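You operate a simulated robot arm through the tools that you are given. There is no shell and no other tool. Be economical: measure what you need, move in short steps, check, and stop when the job is done.

Carry out the task below with a simulated robot arm. There is one attempt and no reset: what you move stays moved.

TASK
Put the tape runner and the filter with the purple rings on the ash pan.

It is judged by the outcome, as a careful person would: the job done as asked, and still so three seconds after it is handed in. It fails if anything else is knocked over, pushed out of place, dropped, spilled or broken.

THE ROBOT
A 7-joint arm with a two-finger parallel gripper, fixed in place. Base frame: the origin is at the foot of the arm, x ahead of it, y to its left, z up; the work surface is at about z = 0. Lengths are in mm, angles in degrees, forces in N, time in s.
With the tool pointing down near the work surface it reaches from about 240 to 620 mm from the base axis. Its first joint turns from -66.0 to 66.0 degrees. Payload 2.6 kg.
Tool frame: the origin (TCP) lies between the finger pads and is the grasp point; the fingertips stand 30 mm ahead of it; z points along the fingers, y is the line along which they close. The gripper opens to 94 mm. The fingers are 28 mm wide and 10 mm thick; the gripper's body (50 by 96 mm) begins 55 mm behind the TCP.
Orientation is that of the tool frame in the base frame, as a unit quaternion [x, y, z, w]. With the fingers straight down and closing along the base's y, the tool's x points along the base's -x, its y along +y and its z along -z.

THE INTERFACE
- The arm moves only by the tool step_arm. Its argument "targets" is a list that holds one entry, the list of rows, each a list of 7 numbers: the shift along the tool's x, y, z in units of 20 mm (1.0 is 20 mm), then the turn, a rotation vector about the tool's x, y, z in units of 5 degrees (1.0 is 5 degrees), then the closure, from 0 (fully open) to 1 (shut). In form: [[[tx, ty, tz, wx, wy, wz, grip], ...]]. A call has 1 to 8 rows; each row shifts and turns the commanded pose from where the row before left it, along the tool's axes as they then stand. A call with a number of a shift or a turn outside -1 to 1 is refused whole. A row lasts 0.2 s, in which the tool goes at most 50 mm and 8.6 degrees; a call with a longer step from one row to the next is refused whole, and so is a gripper value outside its range. A pose out of reach is approached as far as the arm can. The call stops where the force on the tool passes 40 N (or 10 N more than at its start, if that is more) or the arm is blocked; 0.2 s more then pass. The fingers move at their own pace (about 72 mm/s each) and stop on an object; they squeeze with about 38 N. The grip force told is the motor's: it shows also when the fingers shut on nothing. Time passes only in rows, and 0.2 s behind the last, so rows that do not move let the fingers close. It gives the time, the measured TCP pose, the force on the tool (base axes), the opening and the grip force at its end, in the units of the frame above (readings bear some noise).
- Cameras (640 x 400 px; columns grow to the right, rows downward): "scene" is fixed at [45, 456.5, 560.4]; the picture's right is [-0.72, -0.69, 0.00], its down [-0.48, 0.50, -0.72] and it looks along [0.50, -0.52, -0.70] (base axes); focal length 346 px, centre (320, 200). "wrist" rides on the gripper at [-37, 0, -58] in the tool frame; the picture's right is [0.00, -1.00, 0.00], its down [0.97, 0.00, -0.24] and it looks along [0.24, 0.00, 0.97] (tool axes); focal length 218 px, centre (320, 200).
- camera(camera): a new picture of that camera. No time passes.
- point_at(camera, pixels): for up to 12 pixels [column, row] of the newest picture of that camera ("zoom" is the newest enlarged one), the place [x, y, z] in the base frame of the surface seen there, good to about 2 mm, but the place of the scene camera against the robot may be out by one fixed shift of up to 25 mm in any direction. No time passes.
- close_up(camera, box): a new picture of the part [left, top, right, bottom] of that camera's present view, enlarged. No time passes.
- job_done(): hands the job in; it is judged then, once.

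Work in short steps. Measure before you move; look again where a grasp or a placing could have gone wrong, and mend it. You have 60 turns and 22 pictures in all, the two below and enlarged ones among them. Open the gripper and draw the arm clear of the work before you hand the job in, unless the task says otherwise; then end with one line.

The tools are called after "Request:" as name(argument=value, ...) on one line, values as JSON. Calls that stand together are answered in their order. step_arm: Moves the arm, as the interface text tells. Its arguments: {"type":"object","properties":{"targets":{"type":"array","items":{"type":"array","items":{"type":"array","items":{"type":"number"}}}}},"required":["targets"]} The other tools are called the same way: camera (camera) takes a picture; point_at (camera, pixels) gives the place of the surface under pixels of a picture; close_up (camera, box) takes an enlarged picture of a part of a camera's view; job_done () hands the job in.

At the start:

```text
clock: 0.0
eef_pos: [342.5, 147.3, 272.7]
orientation: [0.0, 1.0, 0.0, 0.0]
wrist_force: [-0.2, -0.4, 0.2]
grip_width: 94.0
grasp_force: 0.1
```

scene: 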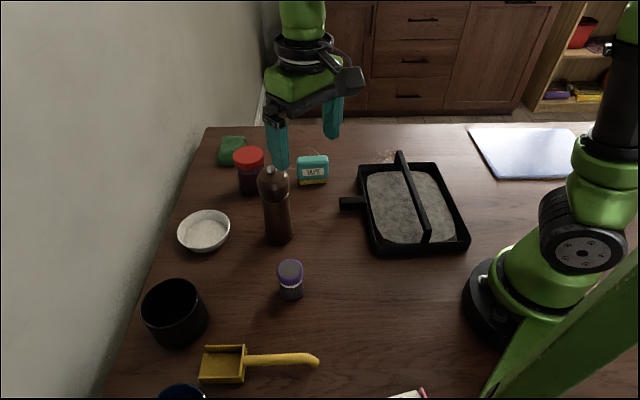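
wrist: 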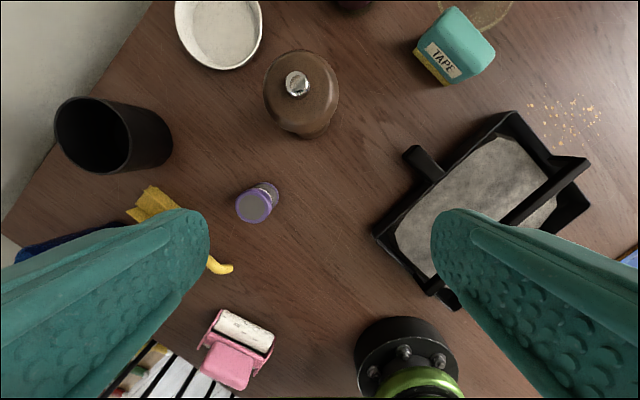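

The tape runner (teal) is at wrist (455,45), the purple-ringed filter at (258,203), and the ash pan around (480,210). I'll measure them and zoom in.

Request:
point_at(camera="wrist", pixels=[[455, 10], [490, 50], [440, 80], [420, 42], [450, 65], [253, 207], [270, 190], [440, 230], [500, 165], [545, 150], [540, 200], [425, 165]])

Request:
point_at(camera="scene", pixels=[[312, 160], [312, 172], [290, 267], [291, 290], [385, 200], [440, 200], [400, 155], [425, 235], [410, 195], [364, 170], [465, 240], [345, 203]])

Request:
close_up(camera="scene", box=[260, 120, 480, 310])

Request:
close_up(camera="wrist", box=[220, 0, 620, 310])

```text
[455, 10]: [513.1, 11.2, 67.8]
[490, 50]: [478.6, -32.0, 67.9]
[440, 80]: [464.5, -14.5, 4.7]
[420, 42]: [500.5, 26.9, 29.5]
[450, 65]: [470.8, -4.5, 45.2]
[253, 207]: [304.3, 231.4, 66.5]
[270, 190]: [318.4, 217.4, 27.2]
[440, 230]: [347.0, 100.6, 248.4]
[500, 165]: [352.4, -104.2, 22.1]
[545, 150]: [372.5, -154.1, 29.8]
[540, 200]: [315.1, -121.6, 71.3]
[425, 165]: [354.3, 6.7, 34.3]
```

```text
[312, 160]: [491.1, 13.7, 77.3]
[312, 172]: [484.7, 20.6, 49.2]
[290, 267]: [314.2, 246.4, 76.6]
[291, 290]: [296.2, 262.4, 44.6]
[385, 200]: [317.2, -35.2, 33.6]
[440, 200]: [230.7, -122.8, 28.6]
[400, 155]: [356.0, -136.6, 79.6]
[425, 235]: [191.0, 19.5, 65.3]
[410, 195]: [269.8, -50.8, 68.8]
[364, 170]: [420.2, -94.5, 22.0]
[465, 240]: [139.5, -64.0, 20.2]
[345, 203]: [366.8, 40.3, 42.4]
```

```text
2.11 times, centred on (370, 215) of scene
```

zoom: 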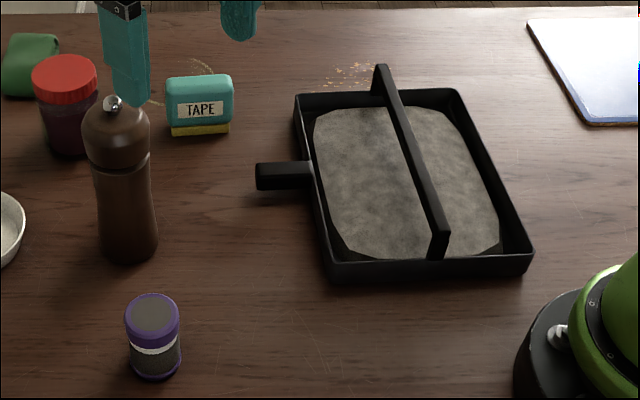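

```text
1.29 times, centred on (420, 155) of wrist
```

zoom: 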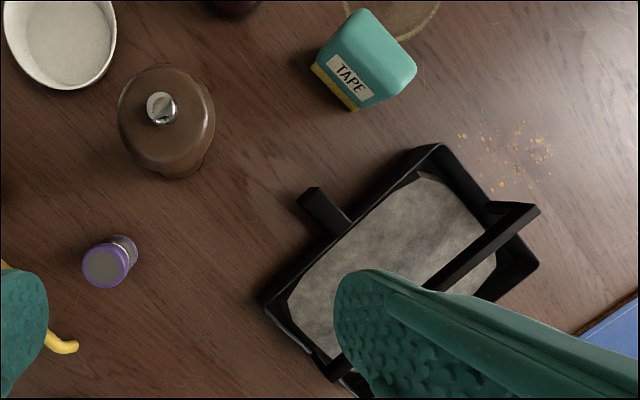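

Measuring the pan's corners, its bar and the filter/tape details more closely.

Request:
point_at(camera="scene", pixels=[[359, 165], [434, 164], [469, 239], [377, 246], [399, 152], [426, 230], [391, 180], [391, 205], [396, 232], [372, 205], [405, 205], [430, 195]])

Request:
point_at(camera="wrist", pixels=[[258, 205], [238, 205], [270, 205], [253, 190], [256, 221], [508, 115], [376, 232], [580, 165], [405, 150], [480, 170], [460, 195], [420, 250]])

Request:
point_at(camera="zoom", pixels=[[362, 12], [414, 68], [372, 100], [333, 42], [349, 80], [314, 66], [352, 108], [345, 72], [368, 55], [398, 40], [350, 25], [390, 90]])

```text
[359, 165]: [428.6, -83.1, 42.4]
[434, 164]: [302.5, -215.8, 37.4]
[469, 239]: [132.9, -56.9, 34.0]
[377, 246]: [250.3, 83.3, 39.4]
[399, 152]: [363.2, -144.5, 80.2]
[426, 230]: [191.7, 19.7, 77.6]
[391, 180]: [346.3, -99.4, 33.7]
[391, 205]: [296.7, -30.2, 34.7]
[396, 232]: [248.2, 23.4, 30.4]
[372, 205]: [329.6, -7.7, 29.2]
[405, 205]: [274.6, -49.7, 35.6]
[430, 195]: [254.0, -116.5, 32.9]
```

```text
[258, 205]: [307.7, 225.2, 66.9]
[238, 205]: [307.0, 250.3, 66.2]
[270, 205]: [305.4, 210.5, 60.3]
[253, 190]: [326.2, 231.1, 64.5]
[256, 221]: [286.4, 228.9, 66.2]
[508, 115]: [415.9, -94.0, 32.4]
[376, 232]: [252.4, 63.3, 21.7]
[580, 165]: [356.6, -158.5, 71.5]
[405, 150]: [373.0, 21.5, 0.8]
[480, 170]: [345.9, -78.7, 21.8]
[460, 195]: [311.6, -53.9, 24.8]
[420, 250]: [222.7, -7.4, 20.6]
```

```text
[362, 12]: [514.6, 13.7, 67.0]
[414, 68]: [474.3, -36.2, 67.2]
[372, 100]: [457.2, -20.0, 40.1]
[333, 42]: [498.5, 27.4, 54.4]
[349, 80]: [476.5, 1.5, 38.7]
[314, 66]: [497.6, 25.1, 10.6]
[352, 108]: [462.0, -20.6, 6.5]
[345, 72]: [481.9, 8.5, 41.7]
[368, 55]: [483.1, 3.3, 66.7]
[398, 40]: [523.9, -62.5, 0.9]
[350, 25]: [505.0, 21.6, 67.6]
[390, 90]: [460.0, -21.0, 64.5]
```

Tape: centre about (487,0), ~67 tall, label face normal to about 140°. Pan: ash z≈22, rim 30, bar 67 high in the middle. I'll move over the tape at travel height, then turn and take a look from above.

Request:
step_arm(targets=[[[-0.9, -0.93, 0, 0, 0, 0, 0], [-0.9, -0.93, 0, 0, 0, 0, 0], [-0.9, -0.93, 0, 0, 0, 0, 0], [-0.9, -0.93, 0, 0, 0, 0, 0], [-0.9, -0.93, 0, 0, 0, 0, 0], [-0.9, -0.93, 0, 0, 0, 0, 0], [-0.9, -0.93, 0, 0, 0, 0, 0], [-0.9, -0.93, 0, 0, 0, 0, 0]]])

Request:
step_arm(targets=[[[0, 0, 0.5, 0, 0, -1, 0], [0, 0, 0.5, 0, 0, -1, 0], [0, 0, 0.5, 0, 0, -1, 0], [0, 0, 0.5, 0, 0, -1, 0], [0, 0, 0.5, 0, 0, -1, 0], [0, 0, 0.5, 0, 0, -1, 0], [0, 0, 0.5, 0, 0, -1, 0], [0, 0, 0.5, 0, 0, -1, 0]]])

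Request:
step_arm(targets=[[[0, 0, 0, 0, 0, -1, 0], [0, 0, 0, 0, 0, -1, 0], [0, 0, 0, 0, 0, 0, 0]]])

Request:
camera(camera="wrist")

```text
clock: 1.8
eef_pos: [485.3, -2.4, 272.3]
orientation: [0.001, 1.0, -0.001, 0.0]
wrist_force: [0.6, 0.4, 0.1]
grip_width: 93.9
grasp_force: 0.0
```

```text
clock: 3.6
eef_pos: [486.7, -1.2, 191.0]
orientation: [-0.343, 0.939, -0.001, 0.001]
wrist_force: [-0.2, -0.1, -0.1]
grip_width: 93.9
grasp_force: 0.1
```

```text
clock: 4.4
eef_pos: [485.8, -1.3, 191.1]
orientation: [-0.424, 0.906, 0.0, 0.0]
wrist_force: [0.2, -0.4, 0.2]
grip_width: 94.1
grasp_force: 0.2
```

```text
17 pictures are left
```

wrist: 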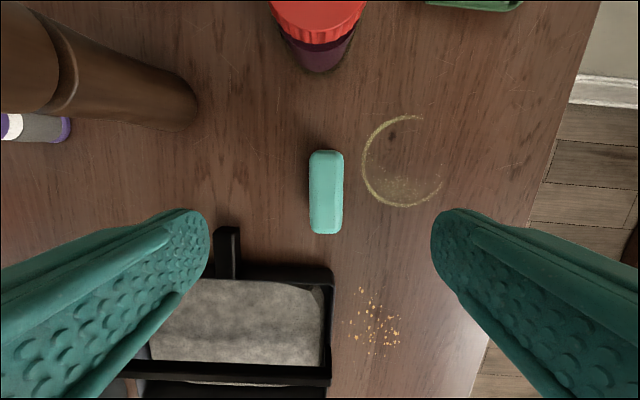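

The tape stands aligned with the fingers, top at (326,192). Measuring its edges; also ash pan points.

Request:
point_at(camera="wrist", pixels=[[326, 192], [313, 190], [341, 190], [326, 154], [328, 230], [314, 222], [315, 160], [340, 222], [240, 320], [240, 372], [330, 272], [300, 350]])

```text
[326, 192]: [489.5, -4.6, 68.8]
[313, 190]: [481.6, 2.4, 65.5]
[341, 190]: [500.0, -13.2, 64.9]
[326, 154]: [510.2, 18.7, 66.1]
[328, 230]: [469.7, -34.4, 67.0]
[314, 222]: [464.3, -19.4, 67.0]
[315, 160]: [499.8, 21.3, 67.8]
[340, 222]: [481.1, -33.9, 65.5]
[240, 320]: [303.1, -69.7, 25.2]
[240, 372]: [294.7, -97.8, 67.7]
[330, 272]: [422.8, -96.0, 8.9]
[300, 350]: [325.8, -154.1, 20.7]
```

Target TCP (490,-7,48): the tips then stay 18 mm over the tape's bottom, which keeps them above the pan's rim when placing.

Request:
step_arm(targets=[[[0.1, -0.35, 0.9, 0, 0, 0, 0], [0, 0, 0.9, 0, 0, 0, 0], [0, 0, 0.9, 0, 0, 0, 0], [0, 0, 0.9, 0, 0, 0, 0], [0, 0, 0.9, 0, 0, 0, 0], [0, 0, 0.9, 0, 0, 0, 0], [0, 0, 0.9, 0, 0, 0, 0], [0, 0, 0.85, 0, 0, 0, 0]]])

Request:
step_arm(targets=[[[0, 0, 0, 0, 0, 0, 1], [0, 0, 0, 0, 0, 0, 1], [0, 0, 0, 0, 0, 0, 1], [0, 0, 0, 0, 0, 0, 1], [0, 0, 0, 0, 0, 0, 1]]])

```text
clock: 6.2
eef_pos: [490.6, -6.9, 48.6]
orientation: [-0.422, 0.906, 0.0, 0.0]
wrist_force: [0.5, -0.2, -0.3]
grip_width: 94.1
grasp_force: 0.1
```

```text
clock: 7.4
eef_pos: [490.1, -6.2, 47.5]
orientation: [-0.422, 0.907, 0.0, -0.001]
wrist_force: [0.0, 0.2, -0.2]
grip_width: 33.8
grasp_force: 38.0
```

Grip is good at 33.8 mm. Lift, then turn to lay the tape's length along the pan's bar direction.

Request:
step_arm(targets=[[[0, 0, -0.8, 0, 0, 0, 1], [0, 0, -0.8, 0, 0, 0, 1], [0, 0, -0.8, 0, 0, 0, 1], [0, 0, -0.8, 0, 0, 0, 1], [0, 0, -0.8, 0, 0, 0, 1], [0, 0, -0.8, 0, 0, 0, 1], [0, 0, -0.8, 0, 0, 0, 1], [0, 0, -0.8, 0, 0, 0, 1]]])

Request:
step_arm(targets=[[[0, 0, 0, 0, 0, 1, 1], [0, 0, 0, 0, 0, 1, 1], [0, 0, 0, 0, 0, 1, 1], [0, 0, 0, 0, 0, 1, 1], [0, 0, 0, 0, 0, 1, 1], [0, 0, 0, 0, 0, 1, 1], [0, 0, 0, 0, 0, 1, 1], [0, 0, 0, 0, 0, 1, 1]]])

Request:
step_arm(targets=[[[0, 0, 0, 0, 0, 1, 1], [0, 0, 0, 0, 0, 1, 1], [0, 0, 0, 0, 0, 1, 1], [0, 0, 0, 0, 0, 1, 1], [0, 0, 0, 0, 0, 1, 1], [0, 0, 0, 0, 0, 1, 1], [0, 0, 0, 0, 0, 1, 1], [0, 0, 0, 0, 0, 1, 1]]])

Request:
step_arm(targets=[[[0, 0, 0, 0, 0, 1, 1], [0, 0, 0, 0, 0, 1, 1], [0, 0, 0, 0, 0, 0.64, 1], [0, 0, 0, 0, 0, 0, 1]]])

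```text
clock: 9.2
eef_pos: [490.4, -6.7, 176.8]
orientation: [-0.423, 0.906, -0.001, 0.0]
wrist_force: [1.0, 0.5, -1.0]
grip_width: 29.0
grasp_force: 38.0
```

```text
clock: 11.0
eef_pos: [490.5, -6.6, 175.8]
orientation: [-0.087, 0.996, 0.0, 0.0]
wrist_force: [-0.1, -0.7, -1.0]
grip_width: 29.2
grasp_force: 38.2
```

```text
clock: 12.8
eef_pos: [490.6, -7.7, 176.4]
orientation: [0.26, 0.966, 0.001, -0.001]
wrist_force: [0.5, 0.6, -0.6]
grip_width: 29.2
grasp_force: 38.3
```

```text
clock: 13.8
eef_pos: [490.1, -7.2, 176.0]
orientation: [0.369, 0.929, -0.001, 0.0]
wrist_force: [-0.4, -1.2, -0.5]
grip_width: 29.1
grasp_force: 37.8
```

Turned; now translating over the pan compartment at (333,-77).

Request:
step_arm(targets=[[[0.416, -0.99, 0, 0, 0, 0, 1], [0.416, -0.99, 0, 0, 0, 0, 1], [0.416, -0.99, 0, 0, 0, 0, 1], [0.416, -0.99, 0, 0, 0, 0, 1], [0.416, -0.99, 0, 0, 0, 0, 1], [0.416, -0.99, 0, 0, 0, 0, 1], [0.416, -0.99, 0, 0, 0, 0, 1], [0.416, -0.99, 0, 0, 0, 0, 1]]])

Request:
step_arm(targets=[[[0, 0, 0.8, 0, 0, 0, 1], [0, 0, 0.8, 0, 0, 0, 1], [0, 0, 0, 0, 0, 0, 1]]])

Request:
camera(camera="wrist")

Request:
camera(camera="scene")

```text
clock: 15.6
eef_pos: [333.2, -75.9, 176.7]
orientation: [0.368, 0.93, 0.0, 0.0]
wrist_force: [-0.5, 0.2, -0.8]
grip_width: 29.0
grasp_force: 38.3
```

```text
clock: 16.4
eef_pos: [333.0, -76.5, 144.6]
orientation: [0.368, 0.93, 0.0, 0.0]
wrist_force: [0.4, 0.0, -0.5]
grip_width: 28.8
grasp_force: 38.1
```

```text
16 pictures are left
```

wrist: 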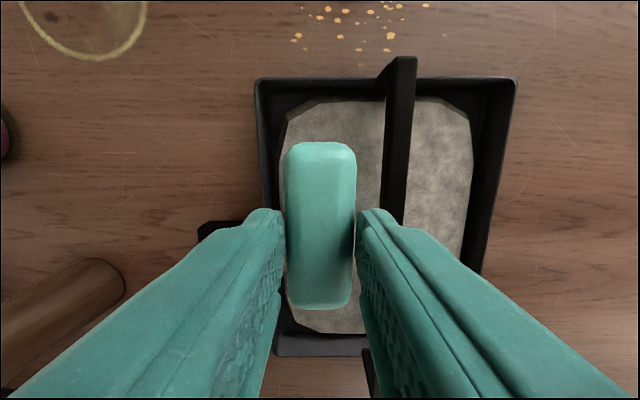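

```text
15 pictures are left
```

scene: 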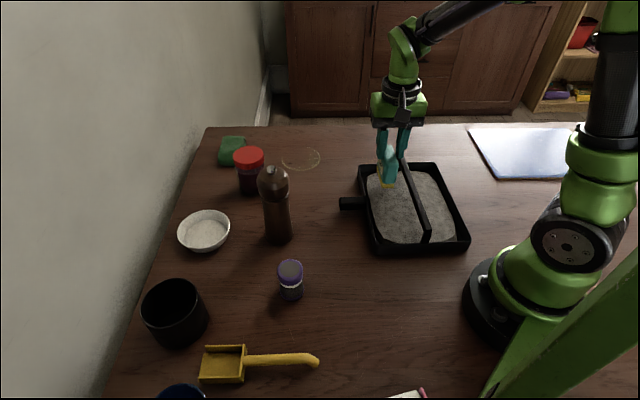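

Tape is held well. I'll measure the wall and bar on both sides to check clearances.

Request:
point_at(camera="wrist", pixels=[[266, 130], [258, 130], [274, 150], [385, 130], [395, 130], [411, 130], [400, 62], [300, 120], [365, 120], [310, 325], [372, 160], [290, 350]])

```text
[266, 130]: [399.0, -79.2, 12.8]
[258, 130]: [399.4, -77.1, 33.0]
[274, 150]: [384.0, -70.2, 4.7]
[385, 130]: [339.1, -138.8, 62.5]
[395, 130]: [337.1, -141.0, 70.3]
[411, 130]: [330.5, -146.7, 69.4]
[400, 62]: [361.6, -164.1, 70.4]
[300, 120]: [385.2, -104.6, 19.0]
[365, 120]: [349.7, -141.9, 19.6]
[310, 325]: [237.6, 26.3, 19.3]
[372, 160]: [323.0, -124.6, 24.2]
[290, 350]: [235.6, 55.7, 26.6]
```

Free gap n=131..212 and the TCP sits at 172, centred. Descend to just above the ash.

Request:
step_arm(targets=[[[0, 0, 0.7, 0, 0, 0, 1], [0, 0, 0.7, 0, 0, 0, 1], [0, 0, 0.7, 0, 0, 0, 1], [0, 0, 0.7, 0, 0, 0, 1], [0, 0, 0.65, 0, 0, 0, 1], [0, 0, 0, 0, 0, 0, 1]]])

Request:
step_arm(targets=[[[0, 0, 0.1, 0, 0, 0, 1], [0, 0, 0, 0, 0, 0, 1]]])

Request:
step_arm(targets=[[[0, 0, 0.1, 0, 0, 0, 1], [0, 0, 0, 0, 0, 0, 1]]])

```text
clock: 17.7
eef_pos: [336.1, -78.7, 78.1]
orientation: [0.369, 0.93, 0.001, 0.005]
wrist_force: [-2.5, -0.1, 6.0]
grip_width: 29.3
grasp_force: 37.8
stopped in row 6: the force on the tool passed its limit (the readings are from after the stop); the commanded pose is now the measured one
```

```text
clock: 18.2
eef_pos: [336.2, -78.3, 76.2]
orientation: [0.369, 0.929, 0.001, 0.007]
wrist_force: [-2.0, 0.8, 5.9]
grip_width: 28.8
grasp_force: 37.4
stopped in row 2: the force on the tool passed its limit (the readings are from after the stop); the commanded pose is now the measured one
```

```text
clock: 18.6
eef_pos: [337.4, -78.7, 77.3]
orientation: [0.369, 0.929, 0.003, 0.007]
wrist_force: [-2.8, 0.1, 6.9]
grip_width: 28.8
grasp_force: 38.2
stopped in row 2: the force on the tool passed its limit (the readings are from after the stop); the commanded pose is now the measured one
```

Contact came at z≈78, earlier than expected; I'll look before releasing.

Request:
close_up(camera="scene", box=[330, 110, 480, 260])

Request:
camera(camera="wrist")

```text
2.67 times, centred on (405, 185) of scene
```

zoom: 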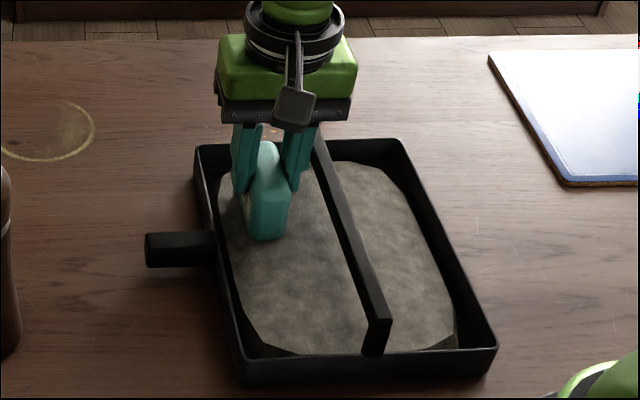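

```text
13 pictures are left
```

wrist: 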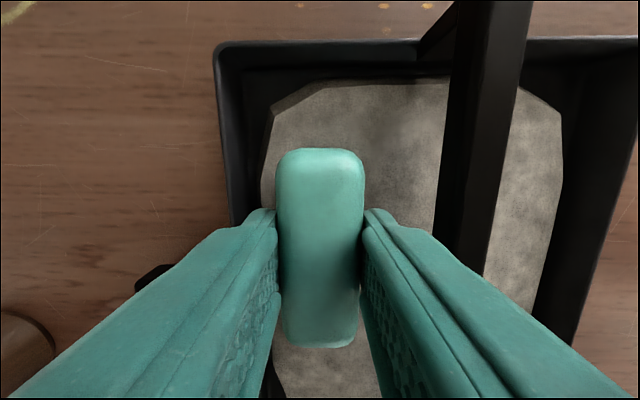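

The near end may be lower (tape pitched in the grip). Measuring the top's slope.

Request:
point_at(camera="wrist", pixels=[[320, 165], [320, 200], [320, 240], [320, 290], [320, 320], [290, 180], [355, 180], [410, 200], [270, 200], [300, 370], [330, 110]])

Request:
point_at(camera="zoom", pixels=[[265, 235], [268, 205], [245, 195], [246, 207], [250, 222], [300, 240], [230, 220]])

```text
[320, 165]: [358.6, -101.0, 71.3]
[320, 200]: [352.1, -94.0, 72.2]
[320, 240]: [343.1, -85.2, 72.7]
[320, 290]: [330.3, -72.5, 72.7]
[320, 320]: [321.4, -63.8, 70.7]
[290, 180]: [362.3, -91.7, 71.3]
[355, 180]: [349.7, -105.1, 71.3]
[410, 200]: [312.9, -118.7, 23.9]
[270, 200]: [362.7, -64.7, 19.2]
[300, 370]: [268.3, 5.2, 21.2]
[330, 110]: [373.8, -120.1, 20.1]
```

```text
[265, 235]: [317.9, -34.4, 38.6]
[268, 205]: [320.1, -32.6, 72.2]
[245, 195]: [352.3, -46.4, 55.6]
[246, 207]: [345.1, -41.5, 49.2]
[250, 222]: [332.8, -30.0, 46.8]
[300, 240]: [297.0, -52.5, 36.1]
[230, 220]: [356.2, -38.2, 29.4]
```

The top is level at z≈72 and the tape stands upright in contact, with the fingers well clear of bar and wall. Open part way (to ~44 mm) and rise.

Request:
step_arm(targets=[[[0, 0, 0, 0, 0, 0, 0.6], [0, 0, 0, 0, 0, 0, 0.53], [0, 0, 0, 0, 0, 0, 0.53]]])

Request:
camera(camera="wrist")

```text
clock: 19.4
eef_pos: [336.8, -78.6, 76.3]
orientation: [0.369, 0.929, 0.002, 0.006]
wrist_force: [-0.2, -0.2, -0.3]
grip_width: 44.2
grasp_force: 0.0
```

```text
12 pictures are left
```

wrist: 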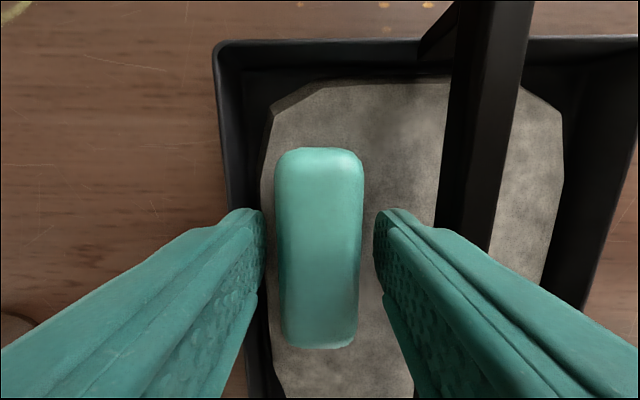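

Tape stands by itself. Rise, then go to above the filter at about (306,231), opening fully on the way.

Request:
step_arm(targets=[[[0, 0, -0.95, 0, 0, 0, 0.53], [0, 0, -0.95, 0, 0, 0, 0.53], [0, 0, -0.95, 0, 0, 0, 0.53], [0, 0, -0.95, 0, 0, 0, 0.53], [0, 0, -0.95, 0, 0, 0, 0.4], [0, 0, -0.95, 0, 0, 0, 0], [0, 0, 0, 0, 0, 0, 0]]])

Request:
step_arm(targets=[[[0.98, 0.853, 0, 0, 0, 0, 0], [0.98, 0.853, 0, 0, 0, 0, 0], [0.98, 0.853, 0, 0, 0, 0, 0], [0.98, 0.853, 0, 0, 0, 0, 0], [0.98, 0.853, 0, 0, 0, 0, 0], [0.98, 0.853, 0, 0, 0, 0, 0]]])

Request:
step_arm(targets=[[[0.98, 0.853, 0, 0, 0, 0, 0], [0.98, 0.853, 0, 0, 0, 0, 0], [0.98, 0.853, 0, 0, 0, 0, 0], [0.98, 0.853, 0, 0, 0, 0, 0], [0.98, 0.853, 0, 0, 0, 0, 0], [0.98, 0.853, 0, 0, 0, 0, 0]]])

Request:
step_arm(targets=[[[0, 0, 0, 0, 0, -1, 0], [0, 0, 0, 0, 0, -1, 0], [0, 0, 0, 0, 0, -1, 0], [0, 0, 0, 0, 0, -1, 0], [0, 0, 0, 0, 0, -1, 0], [0, 0, 0, 0, 0, -1, 0], [0, 0, 0, 0, 0, -1, 0], [0, 0, 0, 0, 0, -1, 0]]])

Request:
step_arm(targets=[[[0, 0, 0, 0, 0, -1, 0], [0, 0, 0, 0, 0, -1, 0], [0, 0, 0, 0, 0, -1, 0], [0, 0, 0, 0, 0, -1, 0], [0, 0, 0, 0, 0, -1, 0], [0, 0, 0, 0, 0, -1, 0], [0, 0, 0, 0, 0, -1, 0], [0, 0, 0, 0, 0, -1, 0]]])

Request:
step_arm(targets=[[[0, 0, 0, 0, 0, -1, 0], [0, 0, 0, 0, 0, -1, 0], [0, 0, 0, 0, 0, 0, 0]]])

Request:
camera(camera="wrist")

Request:
camera(camera="scene")

```text
clock: 21.0
eef_pos: [335.6, -78.3, 191.4]
orientation: [0.369, 0.929, 0.003, 0.007]
wrist_force: [-0.4, 1.0, -0.3]
grip_width: 94.0
grasp_force: 0.1
```

```text
clock: 22.4
eef_pos: [319.6, 77.1, 189.9]
orientation: [0.37, 0.929, 0.002, 0.006]
wrist_force: [-0.3, -0.5, 0.3]
grip_width: 93.7
grasp_force: 0.1
```

```text
clock: 23.8
eef_pos: [303.4, 232.1, 189.2]
orientation: [0.37, 0.929, 0.003, 0.007]
wrist_force: [-0.1, 0.3, 0.6]
grip_width: 94.2
grasp_force: 0.0
```

```text
clock: 25.6
eef_pos: [304.9, 231.7, 189.1]
orientation: [0.029, 1.0, 0.0, 0.008]
wrist_force: [-0.2, -0.6, 0.0]
grip_width: 94.3
grasp_force: 0.1
```

```text
clock: 27.4
eef_pos: [305.3, 232.6, 189.4]
orientation: [-0.315, 0.949, -0.002, 0.007]
wrist_force: [-0.3, -0.7, 0.1]
grip_width: 94.3
grasp_force: 0.0
```

```text
clock: 28.2
eef_pos: [305.0, 231.8, 190.9]
orientation: [-0.397, 0.918, -0.002, 0.006]
wrist_force: [0.4, 0.5, -1.1]
grip_width: 94.0
grasp_force: 0.0
```

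```text
11 pictures are left
```

wrist: 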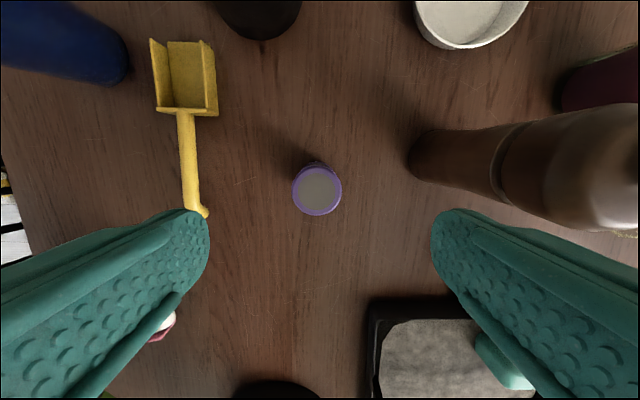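

```text
10 pictures are left
```

scene: 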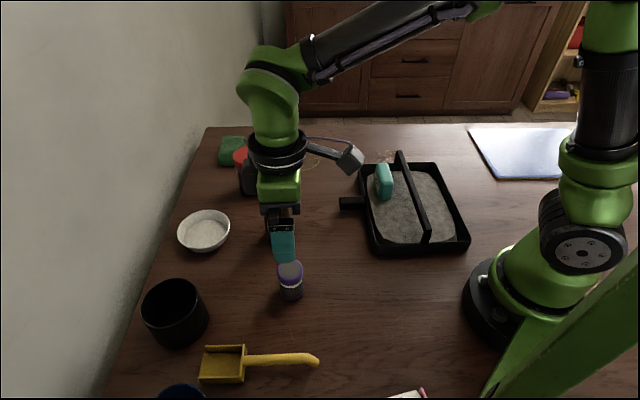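

Tape stands in the pan. Filter at (317,190); the scoop's handle end (203,213) and mill base (412,160) are near the finger paths, so I'll measure these.

Request:
point_at(camera="wrist", pixels=[[317, 190], [293, 190], [341, 190], [317, 168], [317, 213], [205, 214], [205, 205], [198, 190], [412, 160], [440, 190], [317, 164]])

```text
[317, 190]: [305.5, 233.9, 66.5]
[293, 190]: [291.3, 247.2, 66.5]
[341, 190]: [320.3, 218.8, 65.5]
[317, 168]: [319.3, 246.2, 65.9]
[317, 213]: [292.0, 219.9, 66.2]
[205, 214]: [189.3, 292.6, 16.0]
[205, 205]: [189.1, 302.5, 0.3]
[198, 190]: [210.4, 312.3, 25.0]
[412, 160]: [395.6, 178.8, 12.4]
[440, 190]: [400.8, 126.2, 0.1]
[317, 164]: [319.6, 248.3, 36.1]
```

Everything is clear of the finger paths. Descend to z≈45 around the filter and close.

Request:
step_arm(targets=[[[-0.08, 0, 0.9, 0, 0, 0, 0], [0, 0, 0.9, 0, 0, 0, 0], [0, 0, 0.9, 0, 0, 0, 0], [0, 0, 0.9, 0, 0, 0, 0], [0, 0, 0.9, 0, 0, 0, 0], [0, 0, 0.9, 0, 0, 0, 0], [0, 0, 0.95, 0, 0, 0, 0], [0, 0, 0.95, 0, 0, 0, 0]]])

Request:
step_arm(targets=[[[0, 0, 0, 0, 0, 0, 1], [0, 0, 0, 0, 0, 0, 1], [0, 0, 0, 0, 0, 0, 1], [0, 0, 0, 0, 0, 0, 1], [0, 0, 0, 0, 0, 0, 1], [0, 0, 0, 0, 0, 0, 1]]])

Request:
step_arm(targets=[[[0, 0, -0.4, 0, 0, 0, 1], [0, 0, -0.6, 0, 0, 0, 1], [0, 0, -0.8, 0, 0, 0, 1], [0, 0, -0.9, 0, 0, 0, 1], [0, 0, -0.9, 0, 0, 0, 1], [0, 0, -0.9, 0, 0, 0, 1], [0, 0, -0.9, 0, 0, 0, 1], [0, 0, -0.9, 0, 0, 0, 1]]])

Request:
camera(camera="scene")

```text
clock: 30.0
eef_pos: [309.1, 233.7, 43.2]
orientation: [-0.396, 0.918, -0.003, 0.006]
wrist_force: [-0.8, -0.3, 0.6]
grip_width: 94.0
grasp_force: 0.0
```

```text
clock: 31.4
eef_pos: [308.3, 233.5, 43.5]
orientation: [-0.396, 0.918, -0.003, 0.006]
wrist_force: [-0.8, 0.0, -0.6]
grip_width: 43.2
grasp_force: 37.7
```

```text
clock: 33.2
eef_pos: [306.1, 233.3, 170.5]
orientation: [-0.395, 0.919, -0.003, 0.007]
wrist_force: [-0.3, 0.3, 0.5]
grip_width: 42.9
grasp_force: 37.4
```

```text
9 pictures are left
```

scene: 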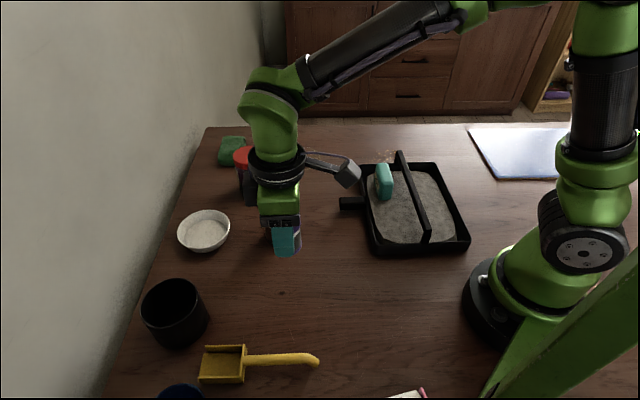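

Filter is held. Move it over the free part of the pan compartment at (264,-12).

Request:
step_arm(targets=[[[0.865, -0.57, 0, 0, 0, 0, 1], [0.865, -0.57, 0, 0, 0, 0, 1], [0.865, -0.57, 0, 0, 0, 0, 1], [0.865, -0.57, 0, 0, 0, 0, 1], [0.865, -0.57, 0, 0, 0, 0, 1], [0.865, -0.57, 0, 0, 0, 0, 1]]])

Request:
step_arm(targets=[[[0.865, -0.57, 0, 0, 0, 0, 1], [0.865, -0.57, 0, 0, 0, 0, 1], [0.865, -0.57, 0, 0, 0, 0, 1], [0.865, -0.57, 0, 0, 0, 0, 1], [0.865, -0.57, 0, 0, 0, 0, 1], [0.865, -0.57, 0, 0, 0, 0, 1], [0, 0, 0, 0, 0, 0, 1]]])

Request:
camera(camera="wrist")

```text
clock: 34.6
eef_pos: [283.4, 110.1, 168.8]
orientation: [-0.395, 0.918, -0.002, 0.008]
wrist_force: [-0.6, 0.8, -0.3]
grip_width: 42.8
grasp_force: 37.9
```

```text
clock: 36.2
eef_pos: [263.6, -11.5, 167.8]
orientation: [-0.396, 0.918, -0.003, 0.006]
wrist_force: [0.6, 0.2, -0.4]
grip_width: 42.7
grasp_force: 37.3
```

```text
8 pictures are left
```

wrist: 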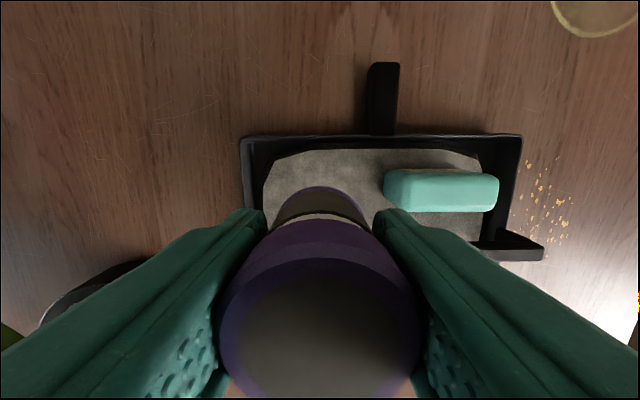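

Filter is upright in the grip. Checking pan and tape positions for clearances.

Request:
point_at(camera="wrist", pixels=[[246, 142], [518, 142], [385, 190], [495, 190], [440, 190], [380, 138], [300, 165], [520, 240]])

```text
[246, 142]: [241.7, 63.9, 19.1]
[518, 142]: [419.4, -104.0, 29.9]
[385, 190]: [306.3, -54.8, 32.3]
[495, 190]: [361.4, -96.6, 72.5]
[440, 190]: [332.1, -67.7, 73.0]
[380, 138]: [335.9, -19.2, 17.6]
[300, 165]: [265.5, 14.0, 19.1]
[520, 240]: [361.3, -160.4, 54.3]
```

Clearances are good. Descend to just above the ash, then in small steps until contact.

Request:
step_arm(targets=[[[0, 0, 0.8, 0, 0, 0, 1], [0, 0, 0.8, 0, 0, 0, 1], [0, 0, 0.8, 0, 0, 0, 1], [0, 0, 0.8, 0, 0, 0, 1], [0, 0, 0.8, 0, 0, 0, 1], [0, 0, 0.7, 0, 0, 0, 1], [0, 0, 0.1, 0, 0, 0, 1], [0, 0, 0, 0, 0, 0, 1]]])

Request:
step_arm(targets=[[[0, 0, 0.1, 0, 0, 0, 1], [0, 0, 0, 0, 0, 0, 1]]])

Request:
step_arm(targets=[[[0, 0, 0.1, 0, 0, 0, 1], [0, 0, 0, 0, 0, 0, 1]]])

```text
clock: 38.0
eef_pos: [264.4, -12.7, 73.4]
orientation: [-0.396, 0.918, -0.003, 0.006]
wrist_force: [-0.2, 1.2, 0.1]
grip_width: 42.9
grasp_force: 37.9
```

```text
clock: 38.6
eef_pos: [264.9, -12.0, 71.1]
orientation: [-0.396, 0.918, -0.003, 0.005]
wrist_force: [0.5, 0.0, -0.7]
grip_width: 42.9
grasp_force: 38.7
```

```text
clock: 39.2
eef_pos: [265.1, -11.4, 70.1]
orientation: [-0.396, 0.918, -0.002, 0.006]
wrist_force: [0.2, -0.3, -0.7]
grip_width: 42.9
grasp_force: 38.1
```

Request:
step_arm(targets=[[[0, 0, 0.12, 0, 0, 0, 1], [0, 0, 0, 0, 0, 0, 1], [0, 0, 0.08, 0, 0, 0, 1], [0, 0, 0, 0, 0, 0, 1]]])

Request:
step_arm(targets=[[[0, 0, 0.08, 0, 0, 0, 1], [0, 0, 0, 0, 0, 0, 1]]])

Request:
close_up(camera="scene", box=[330, 110, 480, 260])

```text
clock: 40.2
eef_pos: [265.0, -10.5, 65.1]
orientation: [-0.396, 0.918, -0.002, 0.005]
wrist_force: [1.1, -0.3, -0.9]
grip_width: 43.0
grasp_force: 37.7
```

```text
clock: 40.8
eef_pos: [264.8, -11.6, 65.3]
orientation: [-0.396, 0.918, -0.003, 0.006]
wrist_force: [0.7, -1.2, -0.8]
grip_width: 42.7
grasp_force: 37.7
```

```text
2.67 times, centred on (405, 185) of scene
```

zoom: 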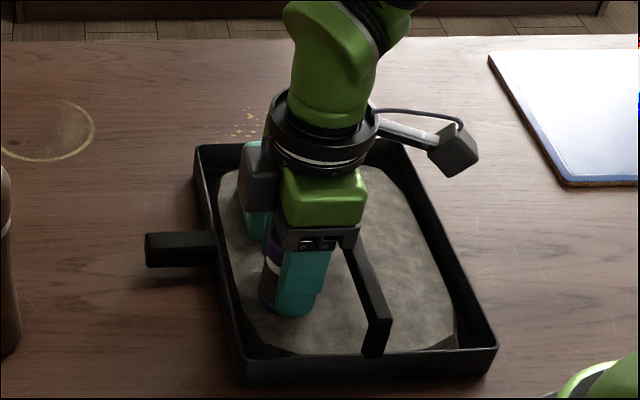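

No contact yet; keep descending gently in small steps.

Request:
step_arm(targets=[[[0, 0, 0.1, 0, 0, 0, 1], [0, 0, 0, 0, 0, 0, 1], [0, 0, 0.1, 0, 0, 0, 1], [0, 0, 0, 0, 0, 0, 1]]])

Request:
step_arm(targets=[[[0, 0, 0.1, 0, 0, 0, 1], [0, 0, 0, 0, 0, 0, 1]]])

Request:
step_arm(targets=[[[0, 0, 0.1, 0, 0, 0, 1], [0, 0, 0, 0, 0, 0, 1]]])

Request:
step_arm(targets=[[[0, 0, 0.1, 0, 0, 0, 1], [0, 0, 0, 0, 0, 0, 1]]])

```text
clock: 41.8
eef_pos: [265.6, -10.4, 59.6]
orientation: [-0.394, 0.919, -0.002, 0.005]
wrist_force: [-0.2, -0.9, -1.0]
grip_width: 42.6
grasp_force: 37.6
```

```text
clock: 42.4
eef_pos: [265.5, -11.5, 56.6]
orientation: [-0.396, 0.918, -0.002, 0.006]
wrist_force: [0.3, -0.3, -1.0]
grip_width: 42.8
grasp_force: 38.1
```

```text
clock: 43.0
eef_pos: [265.5, -10.5, 57.0]
orientation: [-0.396, 0.918, -0.003, 0.005]
wrist_force: [-0.1, 0.0, -0.2]
grip_width: 43.2
grasp_force: 38.2
```

```text
clock: 43.6
eef_pos: [264.7, -11.4, 53.3]
orientation: [-0.395, 0.919, -0.004, 0.007]
wrist_force: [-0.4, 0.2, -0.2]
grip_width: 43.0
grasp_force: 38.0
```

Request:
step_arm(targets=[[[0, 0, 0.1, 0, 0, 0, 1], [0, 0, 0, 0, 0, 0, 1]]])

Request:
step_arm(targets=[[[0, 0, 0.1, 0, 0, 0, 1], [0, 0, 0, 0, 0, 0, 1]]])

Request:
close_up(camera="scene", box=[330, 110, 480, 260])

```text
clock: 44.2
eef_pos: [265.7, -9.9, 51.5]
orientation: [-0.395, 0.919, -0.002, 0.005]
wrist_force: [0.4, 0.0, -0.2]
grip_width: 43.0
grasp_force: 38.2
```

```text
clock: 44.8
eef_pos: [264.9, -11.6, 49.3]
orientation: [-0.396, 0.918, -0.003, 0.007]
wrist_force: [0.4, -0.4, -0.5]
grip_width: 42.9
grasp_force: 37.8
```

```text
2.67 times, centred on (405, 185) of scene
```

zoom: 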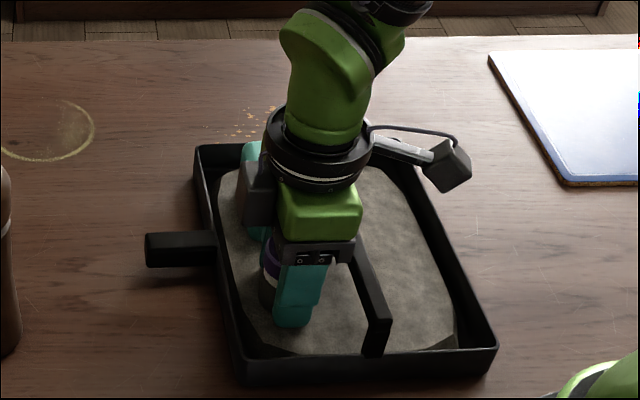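

Request:
step_arm(targets=[[[0, 0, 0.08, 0, 0, 0, 1], [0, 0, 0, 0, 0, 0, 1]]])

Request:
step_arm(targets=[[[0, 0, 0.06, 0, 0, 0, 1], [0, 0, 0, 0, 0, 0, 1]]])

```text
clock: 45.4
eef_pos: [265.0, -10.5, 48.4]
orientation: [-0.395, 0.919, -0.003, 0.006]
wrist_force: [-0.2, -0.5, 0.2]
grip_width: 43.0
grasp_force: 38.1
```

```text
clock: 46.0
eef_pos: [265.6, -10.0, 47.0]
orientation: [-0.395, 0.919, -0.003, 0.006]
wrist_force: [-5.4, -0.6, 18.2]
grip_width: 43.0
grasp_force: 38.3
```

Contact (18 N) at z≈47: the filter rests on the pan. Open to about 60 mm and look.

Request:
step_arm(targets=[[[0, 0, -0.03, 0, 0, 0, 0.5], [0, 0, 0, 0, 0, 0, 0.38], [0, 0, 0, 0, 0, 0, 0.38]]])

Request:
step_arm(targets=[[[0, 0, -0.5, 0, 0, 0, 0.38], [0, 0, -0.8, 0, 0, 0, 0.38], [0, 0, -0.9, 0, 0, 0, 0.38], [0, 0, -0.9, 0, 0, 0, 0.38], [0, 0, -0.9, 0, 0, 0, 0.38], [0, 0, -0.9, 0, 0, 0, 0.3], [0, 0, -0.9, 0, 0, 0, 0], [0, 0, -0.9, 0, 0, 0, 0]]])

Request:
step_arm(targets=[[[-0.9, 0.5, -0.5, 0, 0, 0, 0], [-0.9, 0.5, -0.5, 0, 0, 0, 0], [-0.9, 0.5, -0.5, 0, 0, 0, 0], [-0.9, 0.5, -0.5, 0, 0, 0, 0], [-0.9, 0.5, -0.2, 0, 0, 0, 0], [-0.9, 0.5, 0, 0, 0, 0, 0], [-0.9, 0.5, 0, 0, 0, 0, 0], [0, 0, 0, 0, 0, 0, 0]]])

Request:
camera(camera="scene")

```text
clock: 46.8
eef_pos: [264.6, -9.8, 47.4]
orientation: [-0.396, 0.918, -0.004, 0.006]
wrist_force: [-0.8, -0.5, 0.5]
grip_width: 58.3
grasp_force: 0.1
```

```text
clock: 48.6
eef_pos: [262.1, -10.9, 182.4]
orientation: [-0.395, 0.919, -0.003, 0.006]
wrist_force: [-0.1, 0.3, 0.6]
grip_width: 94.0
grasp_force: 0.0
```

```text
clock: 50.4
eef_pos: [299.1, 126.8, 226.8]
orientation: [-0.396, 0.918, -0.003, 0.006]
wrist_force: [1.0, 0.1, 0.3]
grip_width: 94.1
grasp_force: 0.1
```

```text
5 pictures are left
```

scene: 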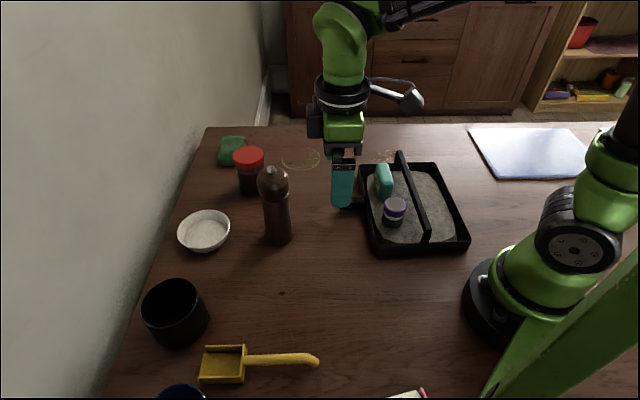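

Both the tape runner (384,180) and the filter (395,211) stand in the pan, nothing else has moved, and the arm is clear with the gripper open. I'm handing in.

Request:
job_done()

```text
The job is handed in.
```

The tape runner and the purple-ringed filter are both standing upright on the ash pan, and no other object moved.
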